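You operate a simulated robot arm through the tools that you are given. There is no shell and no other tool.

Carry out the task below with a simulated robot arm. There is one attempt and no reset: what you move stays moved.

JOB
Rack the four battens in their half tubes.
Fine: grey cap 16 cm, black cap 22 cm, blue cap 28 cm, yellow cap 34 cm.
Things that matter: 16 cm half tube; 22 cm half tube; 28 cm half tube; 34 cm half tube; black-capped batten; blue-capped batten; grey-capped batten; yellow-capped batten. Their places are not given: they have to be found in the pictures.

It is judged by the outcome, as a careful person would: the job done as asked, and still so three seconds after it is handed in. It fails if anything else is knocked over, pushed out of place, dropped, spilled or broken. A push-on lid holds only when it is set on centred and level and pressed home; a screw cap is set on level and turned clockwise until tight.

ROBOT AND FRAMES
A 6-joint arm with a two-finger parallel gripper, fixed in place. Base frame: the origin is at the foot of the arm, x ahead of it, y to its left, z up; the work surface is at about z = 0.85. Lengths are in m, angles in degrees, forces in N, time in s.
With the tool pointing down near the work surface it reaches from about 0.36 to 0.76 m from the base axis. Its first joint turns from -66.0 to 66.0 degrees. Payload 2.45 kg.
Tool frame: the origin (TCP) lies between the finger pads and is the grasp point; the fingertips stand 0.024 m ahead of it; z points along the fingers, y is the line along which they close. Largest opening 0.068 m; finger width 0.017, thickness 0.01; the body of the gripper, 0.04 by 0.07 m, starts 0.041 m behind the TCP.
Orientation is that of the tool frame in the base frame, as a unit quaternion [w, x, y, z]. With the fingers straight down and closing along the base's y, the tool's x points along the base's -x, its y along +y and its z along -z.

CONTROLS
- The arm moves only by the tool step_arm. Its argument "deltas" is a list of rows, each an object (a shift or turn left out is 0, a gripper value left out holds the last) with "dp": the shift along the tool's x, y, z in units of 150 mm (1.0 is 150 mm), a list of three; "turn": the turn, a rotation vector about the tool's x, y, z in units of 120 degrees (1.0 is 120 degrees), a list of three; "claw": the opening in per cent of the stroke, from 0 (shut) to 100 (fully open). In form: [{"dp": [tx, ty, tz], "turn": [wx, wy, wz], "claw": claw}, ...]. A call has 1 to 20 rows; each row is the pose to reach, as a shift and turn from the pose commanded when the call began, along the tool's axes at that moment. A call with a number of a shift or a turn outside -1 to 1 is refused whole. Rows are played at 5 a second. More than 0.05 m and 8.6 degrees between two rows, or a gripper value outside its range, and nothing of the call is played. Where a pose cannot be reached the arm comes as near as it can. A force on the tool above 40 N (or 10 N above the force at the start of the call, whichever is more), or a blocked arm, ends the call early, and 0.2 s more pass. Each finger travels about 0.108 m/s and halts on what it meets, pressing with about 32 N; the grip force reading is that of the motor and also rises with nothing between the fingers. The clock runs only during rows and for 0.2 s after the last one: add rows that repeat a pose to give the fingers time. The reply holds the time, the measured pose of the TCP, the force on the tool along the base axes, the opening and the grip force, in the units named above and with some noise, with the torque about the TCP (base axes, N m) and any sound that the robot's microphone picked up.
- Cameras (640 x 400 px; columns grow to the right, rows downward): "scene" is fixed at [0.1557, 0.4048, 1.4649]; the picture's right is [-0.86, -0.51, 0.00], its down [-0.28, 0.48, -0.83] and it looks along [0.42, -0.71, -0.56] (base axes); focal length 323 px, centre (320, 200). "wrist" rides on the gripper at [0.084, 0.011, -0.075] in the tool frame; the picture's right is [-0.13, 0.99, 0.00], its down [-0.60, -0.08, -0.79] and it looks along [-0.79, -0.10, 0.61] (tool axes); focal length 251 px, centre (320, 200).
- get_image(camera): a new picture of that camera. No time passes.
- point_at(camera, pixels): for up to 12 pixels [column, row] of the newest picture of that camera ("zoom" is the newest enlarged one), the place [x, y, z] in the base frame of the surface seen there, good to about 0.003 m. No time passes.
- close_up(camera, box): a new picture of the part [left, top, right, bottom] of that camera's present view, enlarged. No time passes.
- close_job(): hands the job in; it is judged then, once.

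Unless the task says otherwise, let go and move clear before handing in.

The tools are called after "Call:" as name(argument=value, ...) on one line, values as JSON. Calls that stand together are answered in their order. step_arm: Moves the arm, as the interface text tells. Its arguments: {"type":"object","properties":{"deltas":{"type":"array"}},"required":["deltas"]} The other tools are called the same way: get_image (camera) takes a picture; point_at (camera, pixels) gives the place of the surface under pixels of a picture; close_up (camera, box) takes an enlarged picture of a part of a camera's view; close_job () hands the job in.

At the start:

```text
time_s: 0.0
tool_pos: [0.4225, -0.1045, 1.152]
orientation: [0.001, 0.001, 1.0, 0.0]
wrist_force: [0.0, 0.4, -0.1]
moment: [0.02, -0.01, -0.01]
gripper_width: 0.0682
grasp_force: 0.1
```

scene: 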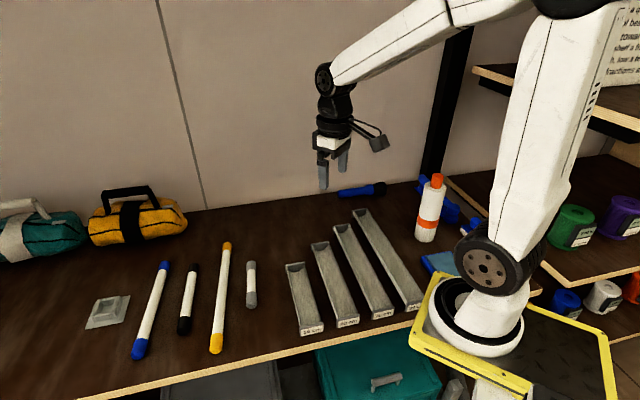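
wrist: 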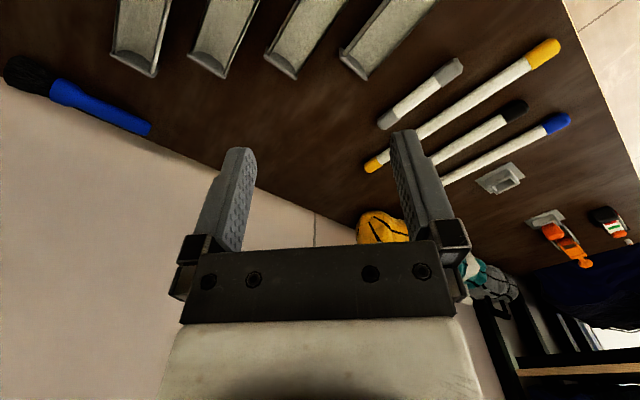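

The scene picture shows four battens (blue around (150,310), black (188,298), yellow (220,298), grey (251,285)) and four half tubes (columns 290–420). I'll enlarge both groups to read labels and locate them.

Call:
close_up(camera="scene", box=[270, 190, 450, 350])

Call:
point_at(camera="scene", pixels=[[165, 264], [138, 352], [193, 268], [183, 329], [227, 245], [215, 350], [251, 264], [251, 303], [128, 298], [345, 190], [430, 225], [235, 300]])

```text
2.50 times, centred on (360, 270) of scene
```

zoom: 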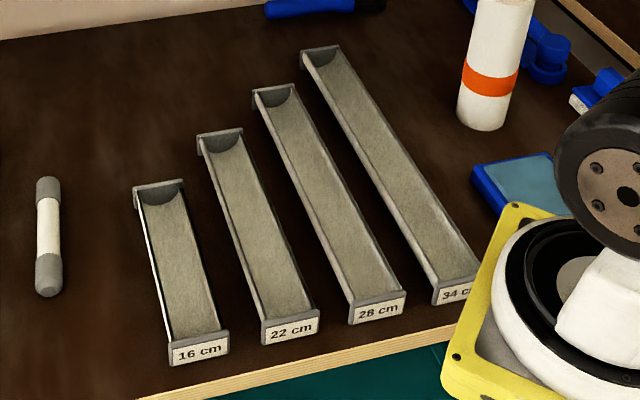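

```text
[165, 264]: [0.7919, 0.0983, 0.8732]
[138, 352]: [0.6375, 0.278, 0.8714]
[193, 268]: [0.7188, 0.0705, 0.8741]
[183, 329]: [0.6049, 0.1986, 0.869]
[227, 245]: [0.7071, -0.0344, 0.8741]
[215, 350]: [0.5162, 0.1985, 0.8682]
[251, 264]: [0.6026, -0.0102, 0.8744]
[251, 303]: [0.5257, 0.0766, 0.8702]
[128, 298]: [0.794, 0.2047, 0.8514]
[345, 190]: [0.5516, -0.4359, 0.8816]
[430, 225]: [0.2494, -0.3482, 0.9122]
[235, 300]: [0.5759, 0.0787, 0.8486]
```

The labels read 16, 22, 28, 34 cm from left to right in the zoom. I'll measure the ends and rims of each tube there.

Call:
point_at(camera="zoom", pixels=[[134, 188], [184, 181], [172, 345], [227, 333], [197, 134], [241, 130], [264, 322], [318, 311], [165, 208], [195, 332], [225, 155], [288, 312]])

Call:
point_at(camera="zoom", pixels=[[253, 90], [293, 84], [350, 302], [405, 292], [302, 50], [339, 46], [434, 286], [475, 278], [275, 108], [375, 292], [322, 70], [453, 272]])

```text
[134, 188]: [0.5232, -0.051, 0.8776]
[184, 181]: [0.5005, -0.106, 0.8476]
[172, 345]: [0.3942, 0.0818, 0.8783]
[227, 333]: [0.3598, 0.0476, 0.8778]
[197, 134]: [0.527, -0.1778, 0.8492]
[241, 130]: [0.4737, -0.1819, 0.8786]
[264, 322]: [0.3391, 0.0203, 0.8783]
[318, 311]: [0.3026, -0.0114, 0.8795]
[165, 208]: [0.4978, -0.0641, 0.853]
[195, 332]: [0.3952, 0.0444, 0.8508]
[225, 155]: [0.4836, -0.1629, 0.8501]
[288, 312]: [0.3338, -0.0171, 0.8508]
```

```text
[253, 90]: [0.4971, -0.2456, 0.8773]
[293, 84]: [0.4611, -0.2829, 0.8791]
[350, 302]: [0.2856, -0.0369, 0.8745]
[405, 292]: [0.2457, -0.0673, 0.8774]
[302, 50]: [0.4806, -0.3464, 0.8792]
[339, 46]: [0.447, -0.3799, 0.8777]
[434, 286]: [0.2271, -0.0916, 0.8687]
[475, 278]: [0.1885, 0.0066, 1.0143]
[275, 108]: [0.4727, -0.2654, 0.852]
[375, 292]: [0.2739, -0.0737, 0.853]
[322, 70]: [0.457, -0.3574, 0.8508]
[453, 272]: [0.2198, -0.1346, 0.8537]
```

Tubes lie at roughly -45° with rims at z≈0.878 and floors at ≈0.851. Next I enlarge the battens to get their ends and axes.

Call:
close_up(camera="scene", box=[115, 225, 275, 370])

```text
2.76 times, centred on (195, 298) of scene
```

zoom: 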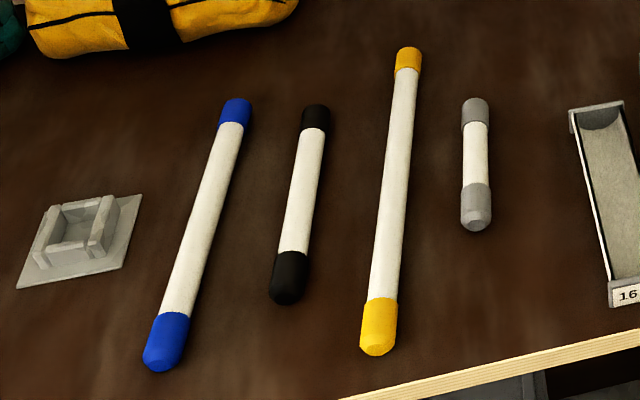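

The battens are clear in the zoom; I'll sample the ends and cap seams along each batten's middle line.

Call:
point_at(camera="zoom", pixels=[[240, 101], [234, 124], [171, 314], [158, 368], [316, 107], [313, 130], [292, 253], [286, 302], [303, 190], [204, 215], [190, 210], [218, 220]])

Call:
point_at(camera="zoom", pixels=[[408, 49], [406, 70], [381, 299], [376, 352], [476, 100], [476, 124], [476, 185], [476, 228], [394, 180], [476, 155], [464, 155], [487, 155]])

```text
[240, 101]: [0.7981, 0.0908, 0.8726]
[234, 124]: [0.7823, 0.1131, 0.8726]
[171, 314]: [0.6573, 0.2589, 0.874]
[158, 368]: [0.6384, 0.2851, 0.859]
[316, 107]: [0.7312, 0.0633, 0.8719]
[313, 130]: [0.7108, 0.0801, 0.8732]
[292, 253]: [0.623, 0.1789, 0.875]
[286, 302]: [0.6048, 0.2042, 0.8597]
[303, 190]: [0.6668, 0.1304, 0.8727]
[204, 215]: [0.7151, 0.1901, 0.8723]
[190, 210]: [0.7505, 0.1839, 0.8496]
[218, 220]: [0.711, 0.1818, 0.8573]
```

```text
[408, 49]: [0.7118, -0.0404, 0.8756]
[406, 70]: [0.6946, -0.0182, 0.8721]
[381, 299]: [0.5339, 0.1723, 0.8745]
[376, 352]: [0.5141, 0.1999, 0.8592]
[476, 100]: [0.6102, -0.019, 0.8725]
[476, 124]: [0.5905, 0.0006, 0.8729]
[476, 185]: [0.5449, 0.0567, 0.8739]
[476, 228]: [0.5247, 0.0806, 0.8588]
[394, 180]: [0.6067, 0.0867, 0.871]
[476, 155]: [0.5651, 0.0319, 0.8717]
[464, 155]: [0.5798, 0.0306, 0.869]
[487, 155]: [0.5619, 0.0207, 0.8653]
```

Seam spacings (≈0.072, 0.132, 0.192, 0.249 m) fit batten lengths about 2 cm shorter than the tubes for grey, black, blue and yellow. Now I enlarge the 16 and 22 cm tubes to work out their cross-section before planning the grip depth.

Call:
close_up(camera="scene", box=[280, 235, 370, 345])

```text
3.64 times, centred on (325, 290) of scene
```

zoom: 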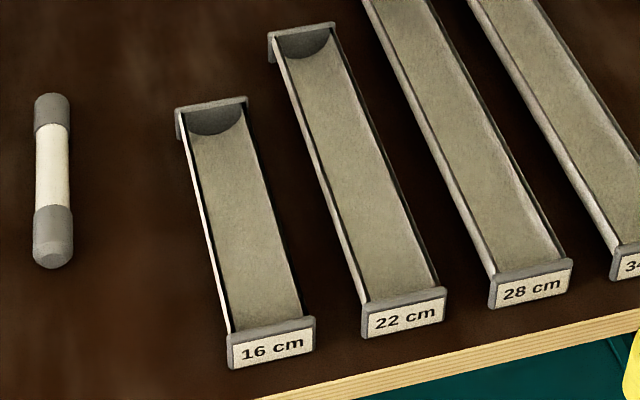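

The 16 cm tube is a curved trough with end plates. I'll sample across its middle (row 225) and along its end plates.

Call:
point_at(camera="zoom", pixels=[[205, 225], [209, 225], [215, 225], [222, 225], [230, 225], [240, 225], [250, 225], [258, 225], [264, 225], [268, 225], [271, 225], [275, 225]])

Call:
point_at(camera="zoom", pixels=[[178, 109], [246, 99], [184, 113], [244, 103], [232, 337], [311, 320], [235, 329], [305, 316], [215, 128], [216, 137], [265, 322], [268, 300]])

Call:
point_at(camera="zoom", pixels=[[270, 33], [334, 24], [276, 37], [332, 29], [367, 306], [442, 291], [369, 300], [437, 287], [306, 50], [307, 62], [402, 293], [404, 275]])

```text
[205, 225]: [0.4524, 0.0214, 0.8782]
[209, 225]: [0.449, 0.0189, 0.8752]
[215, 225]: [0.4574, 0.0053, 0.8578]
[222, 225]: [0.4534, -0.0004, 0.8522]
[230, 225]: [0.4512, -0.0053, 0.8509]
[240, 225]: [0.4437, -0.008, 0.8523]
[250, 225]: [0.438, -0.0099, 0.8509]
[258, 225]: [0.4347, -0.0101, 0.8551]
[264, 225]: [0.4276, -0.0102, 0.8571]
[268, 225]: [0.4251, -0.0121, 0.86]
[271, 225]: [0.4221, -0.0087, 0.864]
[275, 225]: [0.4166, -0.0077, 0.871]
```

```text
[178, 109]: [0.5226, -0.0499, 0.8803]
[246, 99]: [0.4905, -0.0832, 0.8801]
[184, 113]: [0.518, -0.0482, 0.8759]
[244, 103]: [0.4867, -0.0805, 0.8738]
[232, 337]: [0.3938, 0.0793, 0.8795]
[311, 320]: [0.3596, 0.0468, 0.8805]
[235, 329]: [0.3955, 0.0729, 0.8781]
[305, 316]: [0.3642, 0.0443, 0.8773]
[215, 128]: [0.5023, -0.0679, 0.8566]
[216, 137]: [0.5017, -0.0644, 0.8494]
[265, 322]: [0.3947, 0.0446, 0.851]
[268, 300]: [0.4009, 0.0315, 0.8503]
```

```text
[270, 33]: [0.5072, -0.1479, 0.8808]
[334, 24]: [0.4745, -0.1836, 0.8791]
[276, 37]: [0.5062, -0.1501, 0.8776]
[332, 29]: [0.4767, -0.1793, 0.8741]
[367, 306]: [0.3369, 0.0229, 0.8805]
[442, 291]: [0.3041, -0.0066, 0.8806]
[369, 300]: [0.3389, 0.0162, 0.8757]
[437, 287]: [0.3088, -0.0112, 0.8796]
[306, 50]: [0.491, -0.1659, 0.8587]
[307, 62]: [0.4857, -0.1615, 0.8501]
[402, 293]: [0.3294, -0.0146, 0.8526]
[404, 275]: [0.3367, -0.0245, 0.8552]
```

Cross-section points fit a trough of inner radius ≈22 mm with floor 0.851 and rim ≈0.878, axis at -45°. The battens are ≈24 mm in diameter and lie at about -49°, so I'll move over the grey batten near (0.568, 0.030) with the tool turned 49°, staying high.

Call:
step_arm(deltas=[{"dp": [-0.0974, 0.0893, 0.068], "turn": [0, 0, 0.0408], "claw": 80}, {"dp": [-0.1948, 0.1786, 0.136], "turn": [0, 0, 0.0817], "claw": 80}, {"dp": [-0.2922, 0.2679, 0.204], "turn": [0, 0, 0.1225], "claw": 80}, {"dp": [-0.3896, 0.3572, 0.272], "turn": [0, 0, 0.1633], "claw": 80}, {"dp": [-0.487, 0.4465, 0.34], "turn": [0, 0, 0.2042], "claw": 80}, {"dp": [-0.5844, 0.5358, 0.408], "turn": [0, 0, 0.245], "claw": 80}, {"dp": [-0.6818, 0.6251, 0.476], "turn": [0, 0, 0.2858], "claw": 80}, {"dp": [-0.7792, 0.7144, 0.544], "turn": [0, 0, 0.3266], "claw": 80}, {"dp": [-0.8766, 0.8037, 0.612], "turn": [0, 0, 0.3675], "claw": 80}, {"dp": [-0.974, 0.893, 0.68], "turn": [0, 0, 0.4083], "claw": 80}, {"dp": [-0.974, 0.893, 0.68], "turn": [0, 0, 0.4083], "claw": 80}, {"dp": [-0.974, 0.893, 0.68], "turn": [0, 0, 0.4083], "claw": 80}])

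Call:
get_image(camera="wrist")

Call:
get_image(camera="scene")

```text
time_s: 2.6
tool_pos: [0.5691, 0.0302, 1.0505]
orientation: [0.0, 0.414, 0.91, 0.0]
wrist_force: [0.2, -0.5, 0.7]
moment: [0.01, -0.03, -0.01]
gripper_width: 0.0545
grasp_force: 0.1
```

```text
taken
```

wrist: 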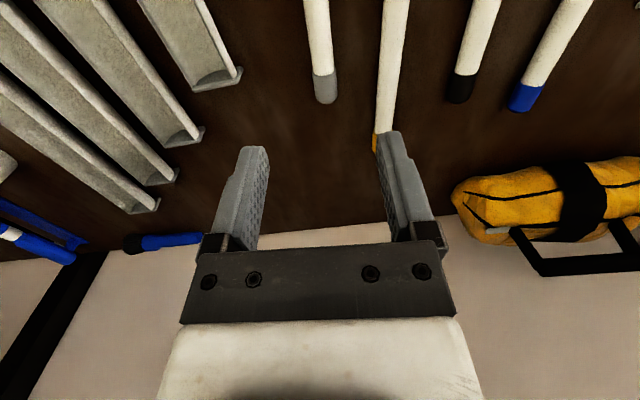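

```text
taken
```

scene: 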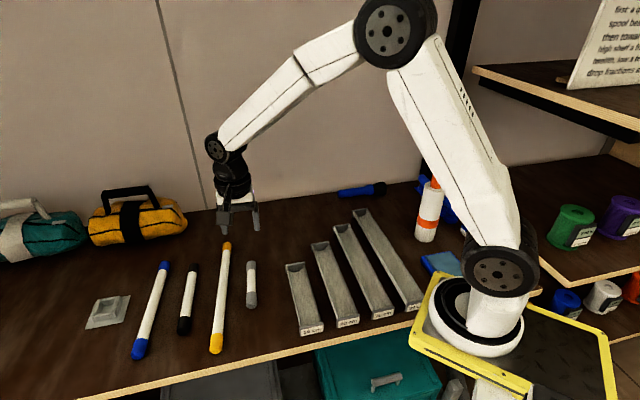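

The arm is over the grey batten at (0.569, 0.030, 1.05) and the grey batten shows at column ≈318 between the fingers. I'll check its axis from this view with a few points.

Call:
point_at(camera="wrist", pixels=[[316, 4], [318, 20], [320, 40], [322, 60], [323, 72], [325, 90], [307, 40], [333, 40], [396, 20], [390, 80], [389, 100], [395, 40]])

Call:
close_up(camera="wrist", box=[270, 0, 430, 110])

```text
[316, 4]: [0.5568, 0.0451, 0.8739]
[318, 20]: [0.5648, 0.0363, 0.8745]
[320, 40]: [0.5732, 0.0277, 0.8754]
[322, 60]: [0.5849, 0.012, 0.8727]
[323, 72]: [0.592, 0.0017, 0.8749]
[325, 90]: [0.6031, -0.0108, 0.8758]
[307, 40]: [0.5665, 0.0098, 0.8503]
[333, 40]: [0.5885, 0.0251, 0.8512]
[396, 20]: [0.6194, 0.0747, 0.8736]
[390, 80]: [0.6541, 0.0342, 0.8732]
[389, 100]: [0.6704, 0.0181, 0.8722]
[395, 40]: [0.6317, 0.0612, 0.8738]
```

```text
3.64 times, centred on (350, 55) of wrist
```

zoom: 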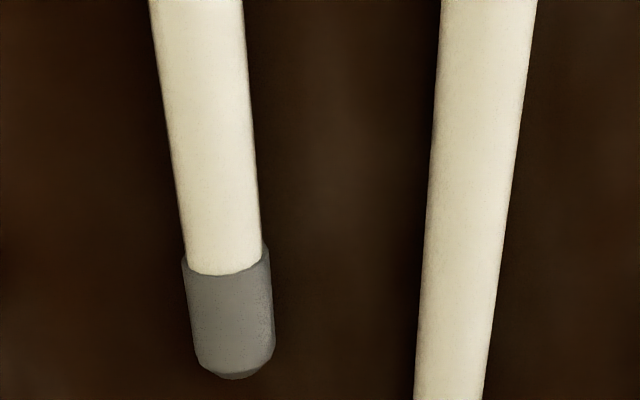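

The grey axis in this view passes within about 1 mm of the tool axis, so I go straight down to z≈0.905 first.

Call:
step_arm(deltas=[{"dp": [0, 0, 0.2], "claw": 80}, {"dp": [0, 0, 0.4], "claw": 80}, {"dp": [0, 0, 0.6], "claw": 80}, {"dp": [0, 0, 0.75], "claw": 80}, {"dp": [0, 0, 0.87], "claw": 80}, {"dp": [0, 0, 0.967], "claw": 80}, {"dp": [0, 0, 0.967], "claw": 80}])

Call:
get_image(camera="wrist")

Call:
close_up(camera="scene", box=[180, 210, 310, 320])

```text
time_s: 4.2
tool_pos: [0.5694, 0.0306, 0.9046]
orientation: [0.001, 0.415, 0.91, 0.0]
wrist_force: [0.0, 0.1, -0.4]
moment: [0.03, -0.02, -0.01]
gripper_width: 0.0545
grasp_force: 0.0
```

```text
taken
```

wrist: 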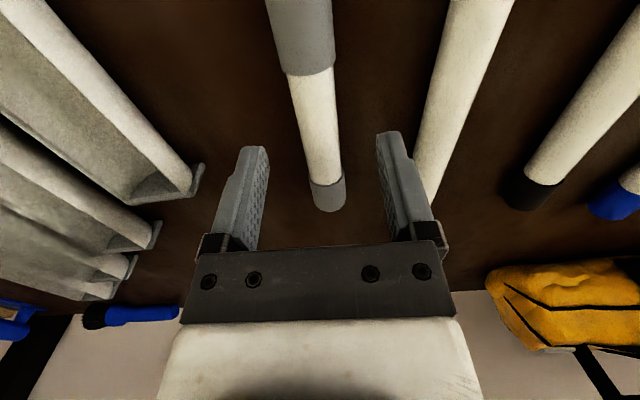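

```text
3.64 times, centred on (245, 265) of scene
```

zoom: 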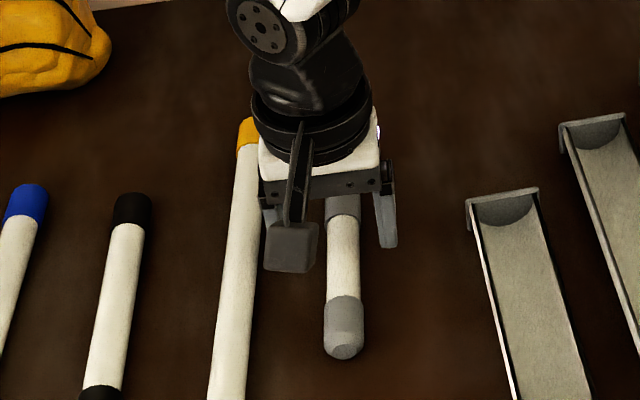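

The batten lies centred between the fingers, with the far end cap at (327,195). I'll lower to z≈0.8825, so the tips sit about 3 mm below the batten axis, then close.

Call:
step_arm(deltas=[{"dp": [0, 0, 0.05], "claw": 80}, {"dp": [0, 0, 0.1], "claw": 80}, {"dp": [0, 0, 0.15], "claw": 80}, {"dp": [0, 0, 0.15], "claw": 80}, {"dp": [0, 0, 0.15], "claw": 50}, {"dp": [0, 0, 0.15], "claw": 30}, {"dp": [0, 0, 0.15], "claw": 15}, {"dp": [0, 0, 0.15], "claw": 0}, {"dp": [0, 0, 0.15], "claw": 0}])

Call:
close_up(camera="scene", box=[180, 210, 310, 320])

Call:
get_image(camera="wrist")

```text
time_s: 6.2
tool_pos: [0.5686, 0.0297, 0.8836]
orientation: [0.0, 0.415, 0.91, 0.001]
wrist_force: [0.6, -0.5, 0.1]
moment: [-0.02, -0.05, 0.03]
gripper_width: 0.024
grasp_force: 31.9
```

```text
3.64 times, centred on (245, 265) of scene
```

zoom: 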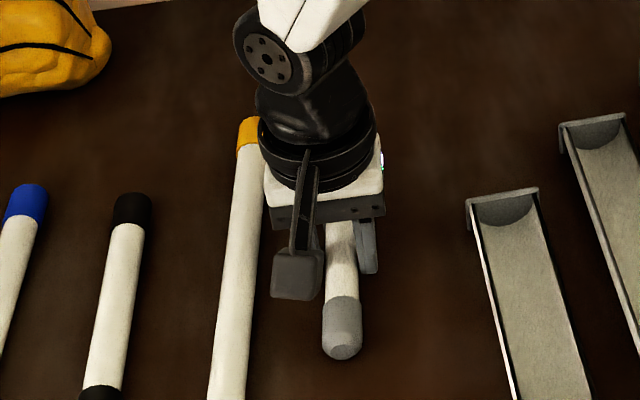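

```text
taken
```

wrist: 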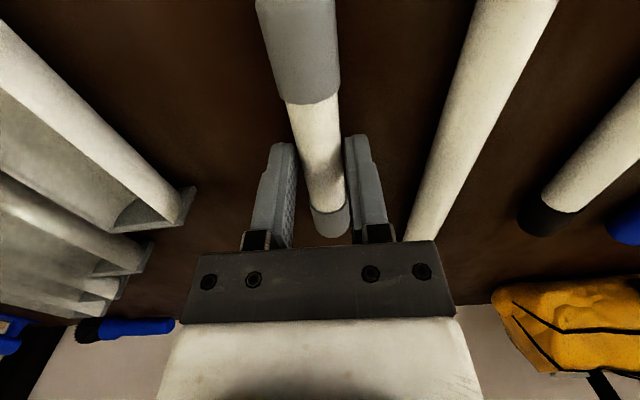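

The fingers stopped at 0.024 m with 31.9 N, so the grey batten is held. I'll lift about 8 cm and check it stays level.

Call:
step_arm(deltas=[{"dp": [0, 0, -0.05], "claw": 0}, {"dp": [0, 0, -0.12], "claw": 0}, {"dp": [0, 0, -0.22], "claw": 0}, {"dp": [0, 0, -0.34], "claw": 0}, {"dp": [0, 0, -0.46], "claw": 0}, {"dp": [0, 0, -0.55], "claw": 0}, {"dp": [0, 0, -0.55], "claw": 0}])

Call:
close_up(camera="scene", box=[180, 190, 310, 320])

Call:
get_image(camera="wrist")

```text
time_s: 7.8
tool_pos: [0.5685, 0.0284, 0.9659]
orientation: [0.0, 0.415, 0.91, 0.0]
wrist_force: [0.2, -0.8, -1.4]
moment: [0.01, -0.03, 0.02]
gripper_width: 0.0241
grasp_force: 32.3
```

```text
3.08 times, centred on (245, 255) of scene
```

zoom: 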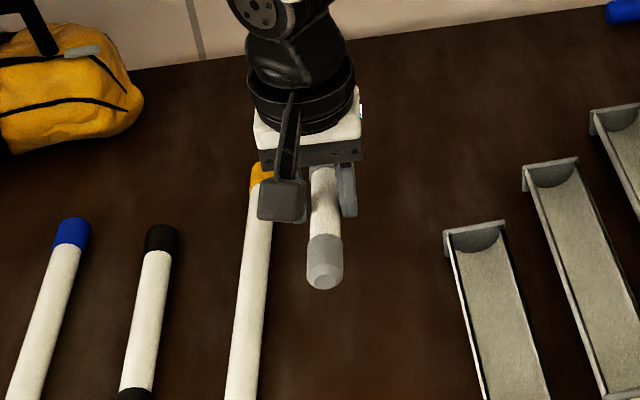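

```text
taken
```

wrist: 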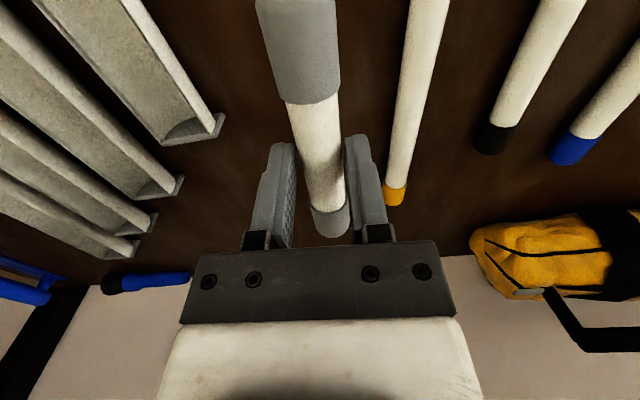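

The grey batten is held level and everything else is undisturbed. I'll carry it over the 16 cm tube, centre (0.4417, -0.0015), turning 4° to match the tube's -45°.

Call:
step_arm(deltas=[{"dp": [0.04, -0.0774, 0], "turn": [0, 0, -0.0034], "claw": 0}, {"dp": [0.0998, -0.1935, 0], "turn": [0, 0, -0.0085], "claw": 0}, {"dp": [0.1596, -0.3096, 0], "turn": [0, 0, -0.0136], "claw": 0}, {"dp": [0.2194, -0.4258, 0], "turn": [0, 0, -0.0187], "claw": 0}, {"dp": [0.2793, -0.5419, 0], "turn": [0, 0, -0.0238], "claw": 0}, {"dp": [0.3391, -0.658, 0], "turn": [0, 0, -0.0289], "claw": 0}, {"dp": [0.379, -0.7354, 0], "turn": [0, 0, -0.0323], "claw": 0}, {"dp": [0.399, -0.7741, 0], "turn": [0, 0, -0.034], "claw": 0}, {"dp": [0.399, -0.7741, 0], "turn": [0, 0, -0.034], "claw": 0}])

Call:
get_image(camera="wrist")

Call:
close_up(camera="scene", box=[240, 210, 380, 345])

```text
time_s: 9.8
tool_pos: [0.443, -0.0013, 0.9656]
orientation: [0.0, 0.381, 0.925, 0.0]
wrist_force: [-0.3, 0.0, -0.5]
moment: [0.01, -0.01, -0.02]
gripper_width: 0.0242
grasp_force: 31.6
```

```text
taken
```

wrist: 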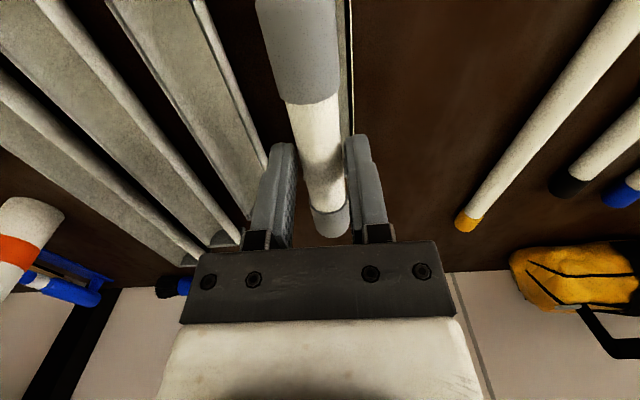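

```text
2.96 times, centred on (310, 278) of scene
```

zoom: 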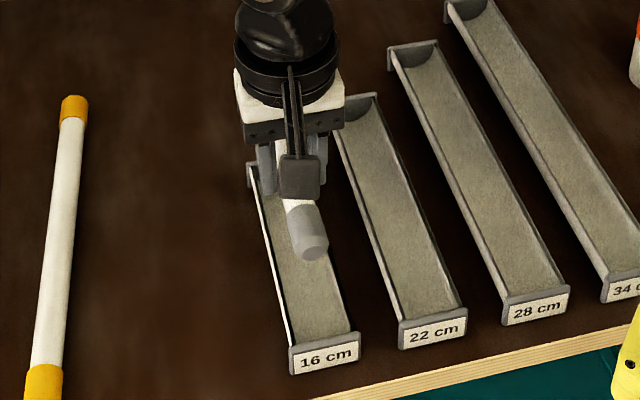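

The batten hangs over the 16 cm tube. I'll check the wrist view closely for the rims either side of it and measure the batten end in the scene zoom.

Call:
point_at(camera="zoom", pixels=[[307, 215], [315, 250], [290, 205], [327, 240], [250, 166], [292, 352], [357, 337], [264, 190], [278, 260], [341, 300]])

Call:
close_up(camera="wrist", box=[230, 0, 390, 110])

```text
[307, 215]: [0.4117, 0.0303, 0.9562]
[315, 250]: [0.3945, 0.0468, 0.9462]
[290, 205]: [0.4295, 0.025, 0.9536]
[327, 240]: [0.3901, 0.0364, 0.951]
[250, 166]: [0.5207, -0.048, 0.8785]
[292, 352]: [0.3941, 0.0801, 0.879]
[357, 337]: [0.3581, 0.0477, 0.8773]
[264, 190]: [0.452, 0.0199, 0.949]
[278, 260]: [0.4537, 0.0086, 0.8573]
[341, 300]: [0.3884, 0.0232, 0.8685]
```

```text
3.64 times, centred on (310, 55) of wrist
```

zoom: 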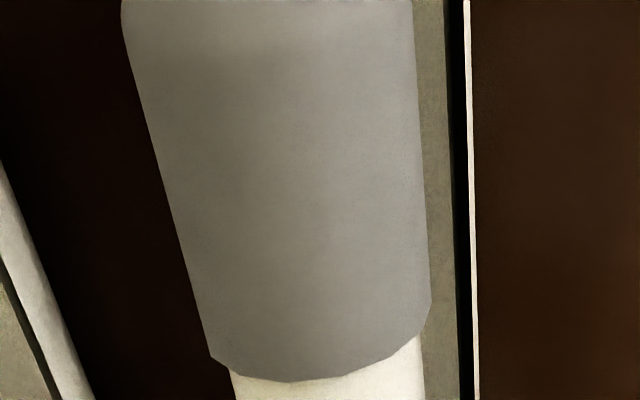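

The right rim of the tube appears as the thin bright line at zoom (472, 50–390). I'll measure it to compare its offset from the tool axis.

Call:
point_at(camera="zoom", pixels=[[468, 40], [470, 120], [472, 200], [474, 280], [476, 360], [460, 120], [440, 120], [445, 250], [464, 300]])

```text
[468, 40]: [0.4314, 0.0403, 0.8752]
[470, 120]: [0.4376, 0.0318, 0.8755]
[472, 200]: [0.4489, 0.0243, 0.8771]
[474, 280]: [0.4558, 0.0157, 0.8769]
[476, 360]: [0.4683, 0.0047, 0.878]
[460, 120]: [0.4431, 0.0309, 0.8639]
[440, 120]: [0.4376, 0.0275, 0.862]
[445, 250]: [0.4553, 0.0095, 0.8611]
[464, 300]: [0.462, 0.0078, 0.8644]
```

The rim lies at a perpendicular offset of 0.3336, about 22 mm from the tube centre line where the tool sits, so it is centred. The fingers are too wide to enter the trough, so I'll lower until the tips are just above the rim (TCP ≈0.9025) and check before releasing.

Call:
step_arm(deltas=[{"dp": [0, 0, 0.08], "claw": 0}, {"dp": [0, 0, 0.17], "claw": 0}, {"dp": [0, 0, 0.26], "claw": 0}, {"dp": [0, 0, 0.34], "claw": 0}, {"dp": [0, 0, 0.39], "claw": 0}, {"dp": [0, 0, 0.4167], "claw": 0}, {"dp": [0, 0, 0.4167], "claw": 0}])

Call:
get_image(camera="wrist")

Call:
close_up(camera="scene", box=[270, 235, 360, 345])

```text
time_s: 11.4
tool_pos: [0.4416, 0.0004, 0.9028]
orientation: [0.0, 0.382, 0.924, 0.0]
wrist_force: [-0.5, -0.4, -1.7]
moment: [-0.03, 0.03, -0.01]
gripper_width: 0.0242
grasp_force: 32.1
```

```text
taken
```

wrist: 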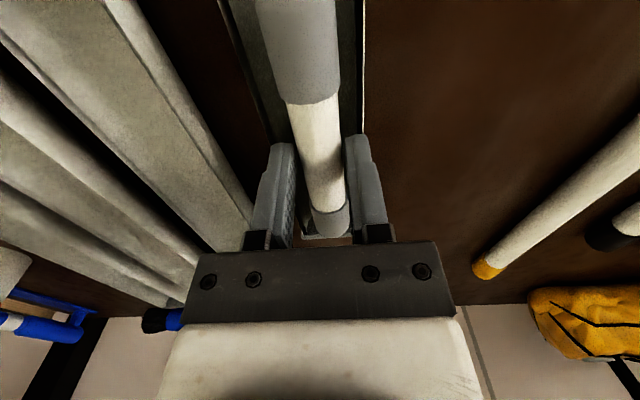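

```text
3.64 times, centred on (315, 290) of scene
```

zoom: 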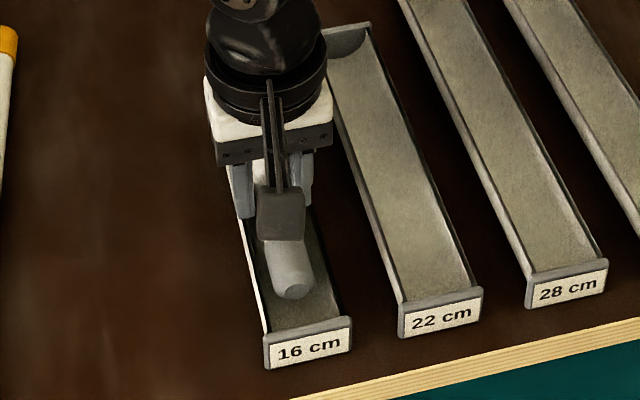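

The batten is centred in the trough (rims at columns 224 and 362 on row 0, batten centred at 295) with no contact force. Releasing now, then checking.

Call:
step_arm(deltas=[{"dp": [0, 0, 0.0], "claw": 55}, {"dp": [0, 0, 0.0], "claw": 55}, {"dp": [0, 0, 0.0], "claw": 55}])

Call:
get_image(camera="wrist")

Call:
close_up(camera="scene", box=[270, 235, 360, 345])

```text
time_s: 12.2
tool_pos: [0.4421, -0.001, 0.9027]
orientation: [0.0, 0.382, 0.924, -0.001]
wrist_force: [0.3, 0.6, 0.2]
moment: [-0.01, 0.03, -0.02]
gripper_width: 0.0375
grasp_force: 0.1
```

```text
taken
```

wrist: 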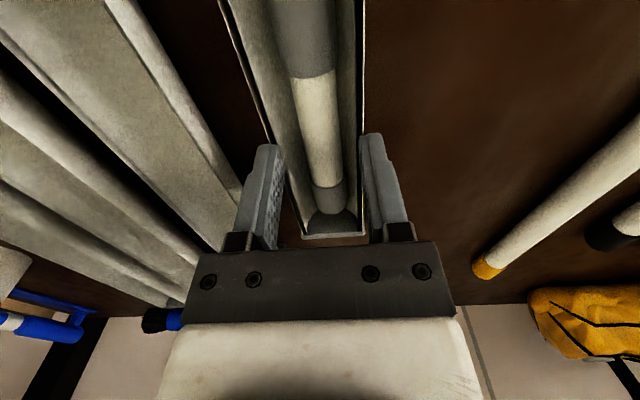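

```text
3.64 times, centred on (315, 290) of scene
```

zoom: 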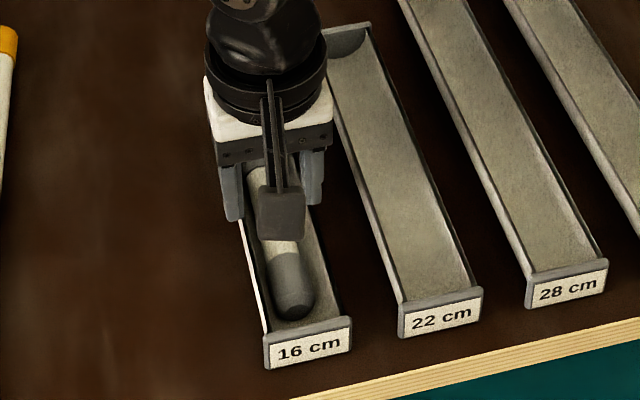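

The grey batten now lies in the 16 cm trough between its end plates. I'll lift clear and begin moving toward the yellow batten.

Call:
step_arm(deltas=[{"dp": [0, 0, -0.06], "claw": 55}, {"dp": [0, 0, -0.2], "claw": 55}, {"dp": [0, 0, -0.4], "claw": 60}, {"dp": [0, 0, -0.6], "claw": 70}, {"dp": [0, 0, -0.7], "claw": 80}, {"dp": [-0.0744, 0.2, -0.7], "claw": 80}, {"dp": [-0.1487, 0.4, -0.7], "claw": 80}, {"dp": [-0.2231, 0.6, -0.7], "claw": 80}, {"dp": [-0.2231, 0.6, -0.7], "claw": 80}])

Call:
close_up(camera="scene", box=[270, 235, 360, 345])

```text
time_s: 14.2
tool_pos: [0.53, 0.0382, 1.0078]
orientation: [0.0, 0.382, 0.924, 0.0]
wrist_force: [0.2, -0.7, -0.3]
moment: [0.01, 0.02, 0.02]
gripper_width: 0.0542
grasp_force: 0.1
```

```text
3.64 times, centred on (315, 290) of scene
```

zoom: 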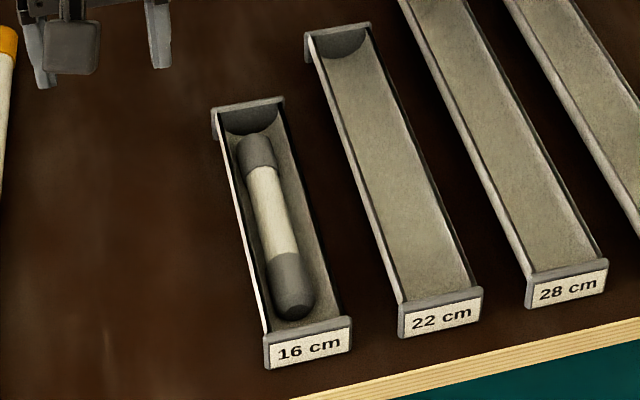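

Grey is seated and at rest in the 16 cm tube. Continuing to the yellow batten at (0.616, 0.079) with a 4° turn back.

Call:
step_arm(deltas=[{"dp": [-0.0446, 0.12, 0], "turn": [0, 0, 0.007], "claw": 80}, {"dp": [-0.1116, 0.3, 0], "turn": [0, 0, 0.017], "claw": 80}, {"dp": [-0.1785, 0.48, 0], "turn": [0, 0, 0.027], "claw": 80}, {"dp": [-0.2231, 0.6, 0], "turn": [0, 0, 0.034], "claw": 80}, {"dp": [-0.2231, 0.6, 0], "turn": [0, 0, 0.034], "claw": 80}])

Call:
get_image(camera="wrist")

Call:
close_up(camera="wrist", box=[240, 0, 400, 150])

```text
time_s: 15.4
tool_pos: [0.6173, 0.0784, 1.0089]
orientation: [0.0, 0.415, 0.91, 0.0]
wrist_force: [0.4, 0.3, 0.3]
moment: [-0.01, -0.03, 0.0]
gripper_width: 0.0542
grasp_force: 0.0
```

```text
taken
```

wrist: 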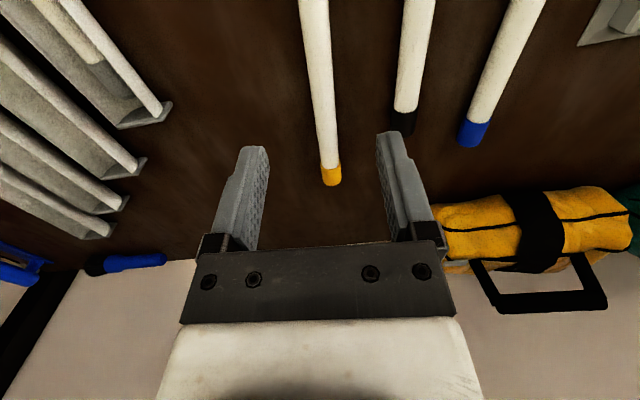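

```text
2.67 times, centred on (320, 75) of wrist
```

zoom: 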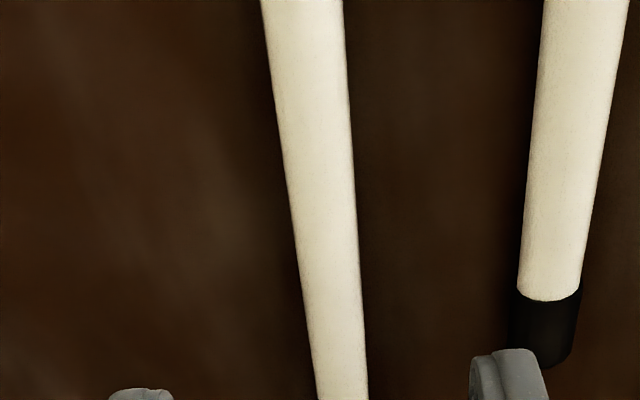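

Call:
point_at(camera="zoom", pixels=[[303, 10], [309, 80], [317, 150], [324, 220], [332, 300], [339, 380]])

Call:
point_at(camera="wrist", pixels=[[330, 165], [332, 183], [324, 100], [315, 20], [320, 60], [328, 140]])

```text
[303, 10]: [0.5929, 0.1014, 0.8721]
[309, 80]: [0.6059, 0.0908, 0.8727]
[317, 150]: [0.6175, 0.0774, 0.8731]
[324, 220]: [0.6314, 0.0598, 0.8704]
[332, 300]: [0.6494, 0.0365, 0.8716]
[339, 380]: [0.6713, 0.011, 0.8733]
```

```text
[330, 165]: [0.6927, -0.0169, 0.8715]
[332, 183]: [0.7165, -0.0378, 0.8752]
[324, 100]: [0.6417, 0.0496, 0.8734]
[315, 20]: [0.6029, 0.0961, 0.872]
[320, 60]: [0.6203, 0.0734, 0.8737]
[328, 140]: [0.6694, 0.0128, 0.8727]
```

The yellow axis passes within 1 mm of the tool axis (perpendicular 0.517 both), with the batten at about -49.8°. I'll turn 0.8° more and descend to grasp height.

Call:
step_arm(deltas=[{"dp": [0, 0, 0.15], "turn": [0, 0, 0.0033], "claw": 80}, {"dp": [0, 0, 0.35], "turn": [0, 0, 0.0067], "claw": 80}, {"dp": [0, 0, 0.55], "turn": [0, 0, 0.0067], "claw": 80}, {"dp": [0, 0, 0.68], "turn": [0, 0, 0.0067], "claw": 80}, {"dp": [0, 0, 0.76], "turn": [0, 0, 0.0067], "claw": 80}, {"dp": [0, 0, 0.8], "turn": [0, 0, 0.0067], "claw": 80}, {"dp": [0, 0, 0.8367], "turn": [0, 0, 0.0067], "claw": 80}, {"dp": [0, 0, 0.8367], "turn": [0, 0, 0.0067], "claw": 80}])

Call:
get_image(camera="wrist")

Call:
close_up(camera="scene", box=[150, 210, 290, 370])

```text
time_s: 17.2
tool_pos: [0.6179, 0.0782, 0.8825]
orientation: [0.001, 0.421, 0.907, 0.0]
wrist_force: [0.2, 0.4, -0.3]
moment: [0.01, 0.0, -0.02]
gripper_width: 0.0544
grasp_force: 0.0
```

```text
taken
```

wrist: 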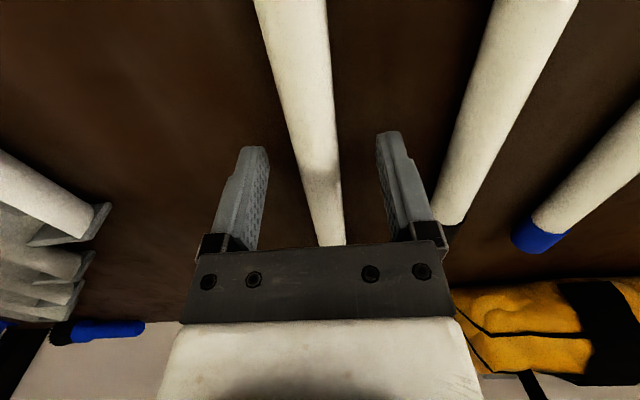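

```text
2.50 times, centred on (220, 290) of scene
```

zoom: 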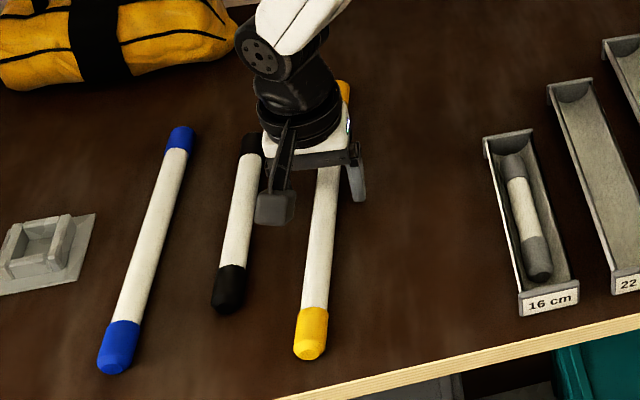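

Fingers straddle the yellow batten with clearance to the black one. Closing, then lifting slightly.

Call:
step_arm(deltas=[{"dp": [0, 0, 0], "claw": 50}, {"dp": [0, 0, 0], "claw": 30}, {"dp": [0, 0, 0], "claw": 15}, {"dp": [0, 0, 0], "claw": 0}, {"dp": [0, 0, 0], "claw": 0}, {"dp": [0, 0, -0.05], "claw": 0}, {"dp": [0, 0, -0.12], "claw": 0}, {"dp": [0, 0, -0.2], "claw": 0}, {"dp": [0, 0, -0.2], "claw": 0}])

Call:
get_image(camera="wrist")

Call:
close_up(camera="scene", box=[150, 210, 290, 370])

```text
time_s: 19.2
tool_pos: [0.6154, 0.0794, 0.9136]
orientation: [0.0, 0.422, 0.907, 0.0]
wrist_force: [-0.5, -1.4, -1.6]
moment: [0.0, 0.03, 0.0]
gripper_width: 0.0241
grasp_force: 32.0
```

```text
taken
```

wrist: 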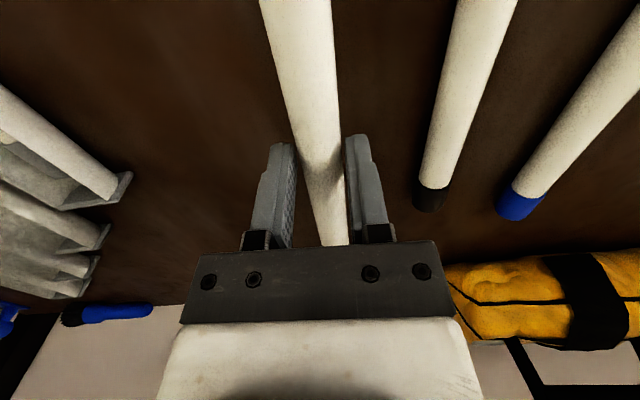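

```text
2.50 times, centred on (220, 290) of scene
```

zoom: 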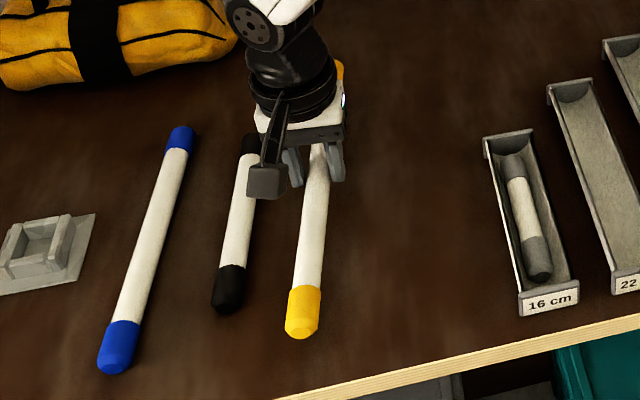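

Yellow is gripped at 0.0241 m. I'll verify it hangs level by measuring its surface along its length.

Call:
point_at(camera="zoom", pixels=[[319, 160], [313, 220], [308, 260], [304, 300], [341, 66], [303, 288]])

Call:
point_at(camera="wrist", pixels=[[296, 10], [305, 60], [314, 110], [322, 150], [330, 200], [334, 235]])

```text
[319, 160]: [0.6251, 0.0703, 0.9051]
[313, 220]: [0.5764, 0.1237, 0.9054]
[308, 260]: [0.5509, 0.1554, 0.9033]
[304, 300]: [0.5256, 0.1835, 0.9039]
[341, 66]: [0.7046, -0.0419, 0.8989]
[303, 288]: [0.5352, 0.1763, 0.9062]
```

```text
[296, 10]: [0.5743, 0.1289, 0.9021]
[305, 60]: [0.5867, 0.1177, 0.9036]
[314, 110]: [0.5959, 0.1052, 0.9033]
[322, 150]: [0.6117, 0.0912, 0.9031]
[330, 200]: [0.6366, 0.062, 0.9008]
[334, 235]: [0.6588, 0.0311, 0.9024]
```

The yellow batten is level (z≈0.903–0.905 along its length). Before carrying it, I'll refine the 34 cm and 28 cm tube geometry with a fresh enlargement.

Call:
close_up(camera="scene", box=[325, 200, 435, 325])

```text
3.20 times, centred on (380, 262) of scene
```

zoom: 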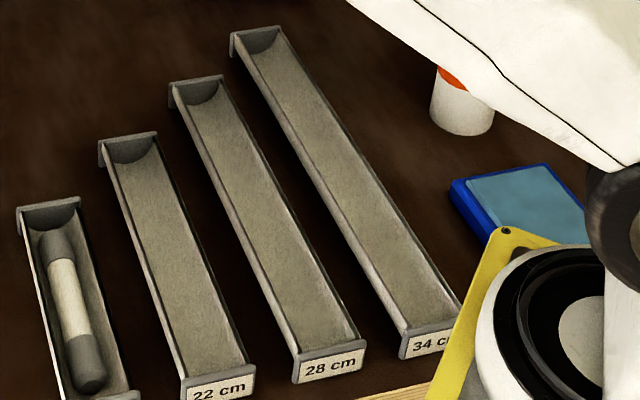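

Call:
point_at(camera="zoom", pixels=[[232, 34], [280, 27], [403, 335], [456, 323], [262, 52], [264, 62], [427, 322], [428, 305], [310, 165], [366, 160], [338, 165], [345, 165]])

Call:
point_at(camera="zoom", pixels=[[171, 84], [222, 77], [294, 356], [363, 342], [200, 100], [202, 112], [328, 345], [326, 330], [220, 190], [272, 190], [240, 190], [255, 190]])

```text
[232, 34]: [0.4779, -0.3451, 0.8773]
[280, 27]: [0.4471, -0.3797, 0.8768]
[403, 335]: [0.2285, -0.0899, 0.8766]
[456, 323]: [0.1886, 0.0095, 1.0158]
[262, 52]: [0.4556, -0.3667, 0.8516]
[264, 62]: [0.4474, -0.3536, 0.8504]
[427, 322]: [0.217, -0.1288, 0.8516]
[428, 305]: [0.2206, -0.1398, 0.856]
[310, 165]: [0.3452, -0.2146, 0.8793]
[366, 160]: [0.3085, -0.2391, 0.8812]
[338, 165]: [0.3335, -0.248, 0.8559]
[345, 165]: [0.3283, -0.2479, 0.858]
```

```text
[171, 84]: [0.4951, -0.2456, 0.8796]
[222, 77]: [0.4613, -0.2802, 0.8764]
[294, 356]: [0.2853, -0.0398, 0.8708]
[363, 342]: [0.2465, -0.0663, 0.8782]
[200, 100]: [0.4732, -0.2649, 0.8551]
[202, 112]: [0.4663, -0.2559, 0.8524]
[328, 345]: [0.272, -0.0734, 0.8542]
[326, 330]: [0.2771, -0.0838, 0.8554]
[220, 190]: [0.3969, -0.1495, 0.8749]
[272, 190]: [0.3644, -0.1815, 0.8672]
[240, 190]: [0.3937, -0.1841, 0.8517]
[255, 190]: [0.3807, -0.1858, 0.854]
```

One point at zoom (456,323) hit the yellow plate at z≈1.016, which could matter for the long batten's near end. I'll map that plate and nearby objects.

Call:
get_image(camera="scene")

Call:
point_at(camera="zoom", pixels=[[507, 232], [490, 270], [475, 310], [455, 360], [440, 395], [550, 243], [455, 185], [463, 225], [530, 165], [520, 200], [460, 110], [437, 120]])

```text
taken
```

scene: 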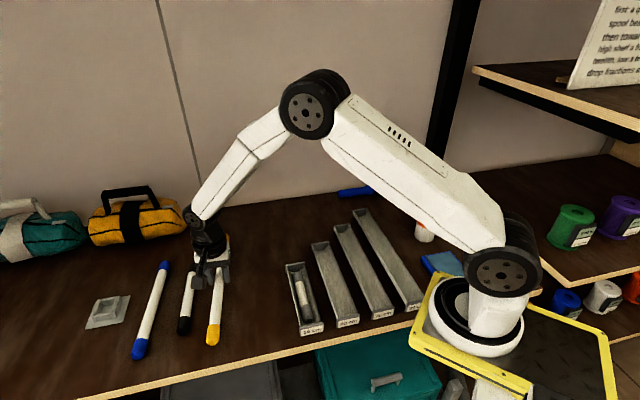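

```text
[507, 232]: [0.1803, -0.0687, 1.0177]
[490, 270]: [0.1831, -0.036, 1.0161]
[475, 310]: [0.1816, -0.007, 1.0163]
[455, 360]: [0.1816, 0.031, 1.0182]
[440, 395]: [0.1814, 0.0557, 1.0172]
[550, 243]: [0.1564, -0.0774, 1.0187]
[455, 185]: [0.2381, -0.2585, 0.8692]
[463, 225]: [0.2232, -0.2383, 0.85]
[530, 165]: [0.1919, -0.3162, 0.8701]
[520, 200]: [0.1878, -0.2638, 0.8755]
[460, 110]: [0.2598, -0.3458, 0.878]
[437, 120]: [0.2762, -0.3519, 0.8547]
```

The plate edge is at x≈0.19, z≈1.017, ending near y≈-0.08; the yellow batten's near end will stop around (0.226, -0.123), so it clears. I'll lift to z≈0.975 and start the carry along the perpendicular direction.

Call:
step_arm(deltas=[{"dp": [0, 0, -0.1], "claw": 0}, {"dp": [0, 0, -0.25], "claw": 0}, {"dp": [0, 0, -0.38], "claw": 0}, {"dp": [-0.0072, -0.05, -0.42], "claw": 0}, {"dp": [-0.0215, -0.15, -0.42], "claw": 0}, {"dp": [-0.0387, -0.27, -0.42], "claw": 0}, {"dp": [-0.0573, -0.4, -0.42], "claw": 0}, {"dp": [-0.0759, -0.53, -0.42], "claw": 0}, {"dp": [-0.0945, -0.66, -0.42], "claw": 0}, {"dp": [-0.1117, -0.78, -0.42], "claw": 0}, {"dp": [-0.1232, -0.86, -0.42], "claw": 0}, {"dp": [-0.1289, -0.9, -0.42], "claw": 0}, {"dp": [-0.1289, -0.9, -0.42], "claw": 0}])

Call:
get_image(camera="scene")

```text
time_s: 22.0
tool_pos: [0.5257, -0.0231, 0.9757]
orientation: [0.0, 0.42, 0.907, 0.0]
wrist_force: [-0.8, 0.2, -0.5]
moment: [0.03, 0.0, 0.01]
gripper_width: 0.0242
grasp_force: 32.2
```

```text
taken
```

scene: 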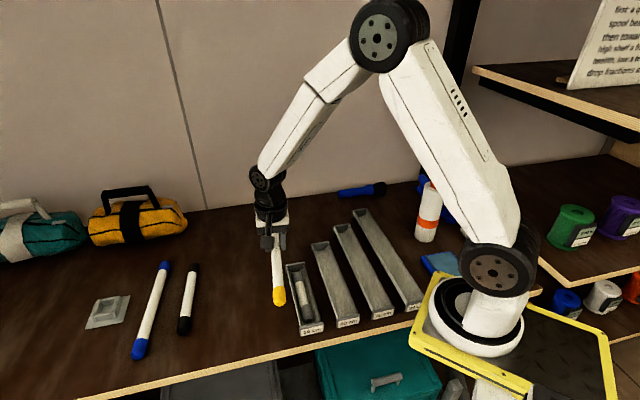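

The carry is going as planned at (0.526, -0.023, 0.976), with the batten steady. Continuing the next segment.

Call:
step_arm(deltas=[{"dp": [-0.0072, -0.05, 0], "claw": 0}, {"dp": [-0.0215, -0.15, 0], "claw": 0}, {"dp": [-0.0387, -0.27, 0], "claw": 0}, {"dp": [-0.0573, -0.4, 0], "claw": 0}, {"dp": [-0.0759, -0.53, 0], "claw": 0}, {"dp": [-0.0945, -0.66, 0], "claw": 0}, {"dp": [-0.1131, -0.79, 0], "claw": 0}, {"dp": [-0.1274, -0.89, 0], "claw": 0}, {"dp": [-0.1338, -0.934, 0], "claw": 0}, {"dp": [-0.1338, -0.934, 0], "claw": 0}])

Call:
get_image(camera="scene")

```text
time_s: 24.2
tool_pos: [0.4316, -0.1294, 0.976]
orientation: [0.0, 0.421, 0.907, 0.0]
wrist_force: [-0.9, -0.2, -2.2]
moment: [-0.01, 0.0, 0.0]
gripper_width: 0.0242
grasp_force: 32.2
```

```text
taken
```

scene: 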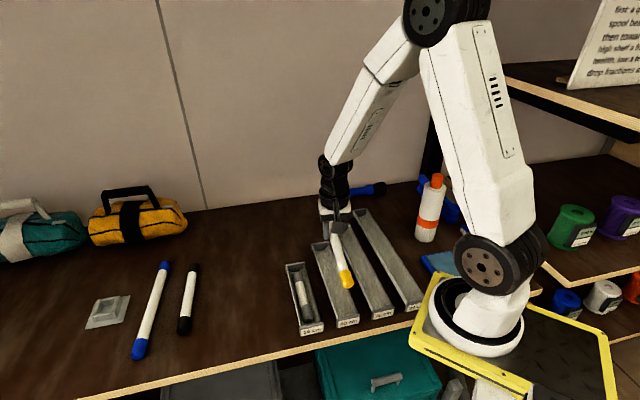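

Still steady at (0.432, -0.129). The shelf at (480,75) is on the arm's side, so I'll check where it is before turning further toward it.

Call:
point_at(camera="scene", pixels=[[478, 72], [540, 95], [620, 122], [520, 72], [545, 265], [600, 275], [430, 10], [440, 40], [455, 60], [437, 178], [428, 235], [500, 215]])

```text
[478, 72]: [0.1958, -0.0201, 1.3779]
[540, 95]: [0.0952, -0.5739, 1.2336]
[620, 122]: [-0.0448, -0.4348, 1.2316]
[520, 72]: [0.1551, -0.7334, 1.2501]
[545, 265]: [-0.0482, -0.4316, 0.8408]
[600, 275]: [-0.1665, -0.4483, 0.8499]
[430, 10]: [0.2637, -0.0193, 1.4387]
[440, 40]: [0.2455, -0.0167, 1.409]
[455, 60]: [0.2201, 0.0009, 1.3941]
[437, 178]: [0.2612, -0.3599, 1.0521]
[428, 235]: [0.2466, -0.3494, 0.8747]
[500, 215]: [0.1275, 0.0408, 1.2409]
```

The shelf (y≈-0.57) and bottle (0.26, -0.36) are well clear of the planned pose. Last carry segment, with a 4.5° turn to line up with the 34 cm tube.

Call:
step_arm(deltas=[{"dp": [-0.0072, -0.05, 0], "turn": [0, 0, -0.002], "claw": 0}, {"dp": [-0.0215, -0.15, 0], "turn": [0, 0, -0.006], "claw": 0}, {"dp": [-0.0387, -0.27, 0], "turn": [0, 0, -0.011], "claw": 0}, {"dp": [-0.0573, -0.4, 0], "turn": [0, 0, -0.016], "claw": 0}, {"dp": [-0.0759, -0.53, 0], "turn": [0, 0, -0.021], "claw": 0}, {"dp": [-0.0945, -0.66, 0], "turn": [0, 0, -0.026], "claw": 0}, {"dp": [-0.1131, -0.79, 0], "turn": [0, 0, -0.031], "claw": 0}, {"dp": [-0.1274, -0.89, 0], "turn": [0, 0, -0.036], "claw": 0}, {"dp": [-0.1338, -0.934, 0], "turn": [0, 0, -0.0375], "claw": 0}, {"dp": [-0.1338, -0.934, 0], "turn": [0, 0, -0.0375], "claw": 0}])

Call:
get_image(camera="scene")

Call:
get_image(camera="wrist")

Call:
close_up(camera="scene", box=[320, 190, 440, 325])

```text
time_s: 26.4
tool_pos: [0.3377, -0.235, 0.9755]
orientation: [0.0, 0.385, 0.923, 0.0]
wrist_force: [0.7, -0.2, -0.9]
moment: [-0.02, 0.01, 0.01]
gripper_width: 0.0243
grasp_force: 32.1
```

```text
taken
```

scene: 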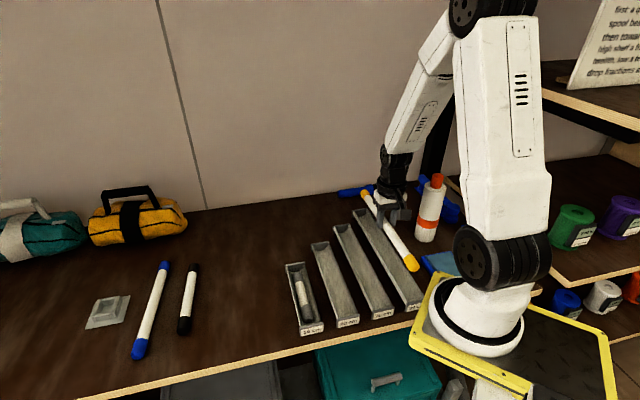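

```text
taken
```

wrist: 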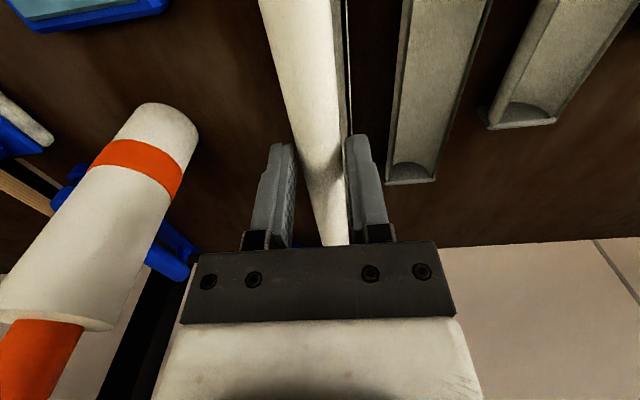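

```text
2.96 times, centred on (380, 258) of scene
```

zoom: 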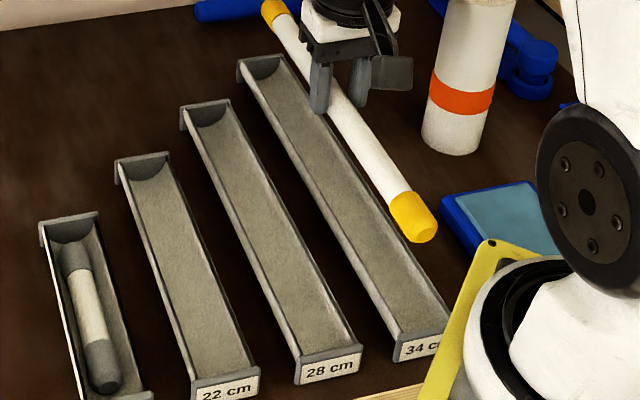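

The yellow batten is over the 34 cm tube region; the wrist view shows the right rim line just at column ≈346. I'll enlarge and measure it.

Call:
close_up(camera="wrist", box=[250, 0, 400, 140])

```text
2.86 times, centred on (325, 70) of wrist
```

zoom: 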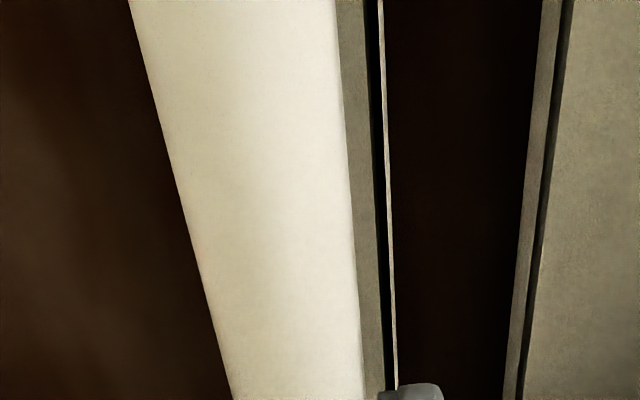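

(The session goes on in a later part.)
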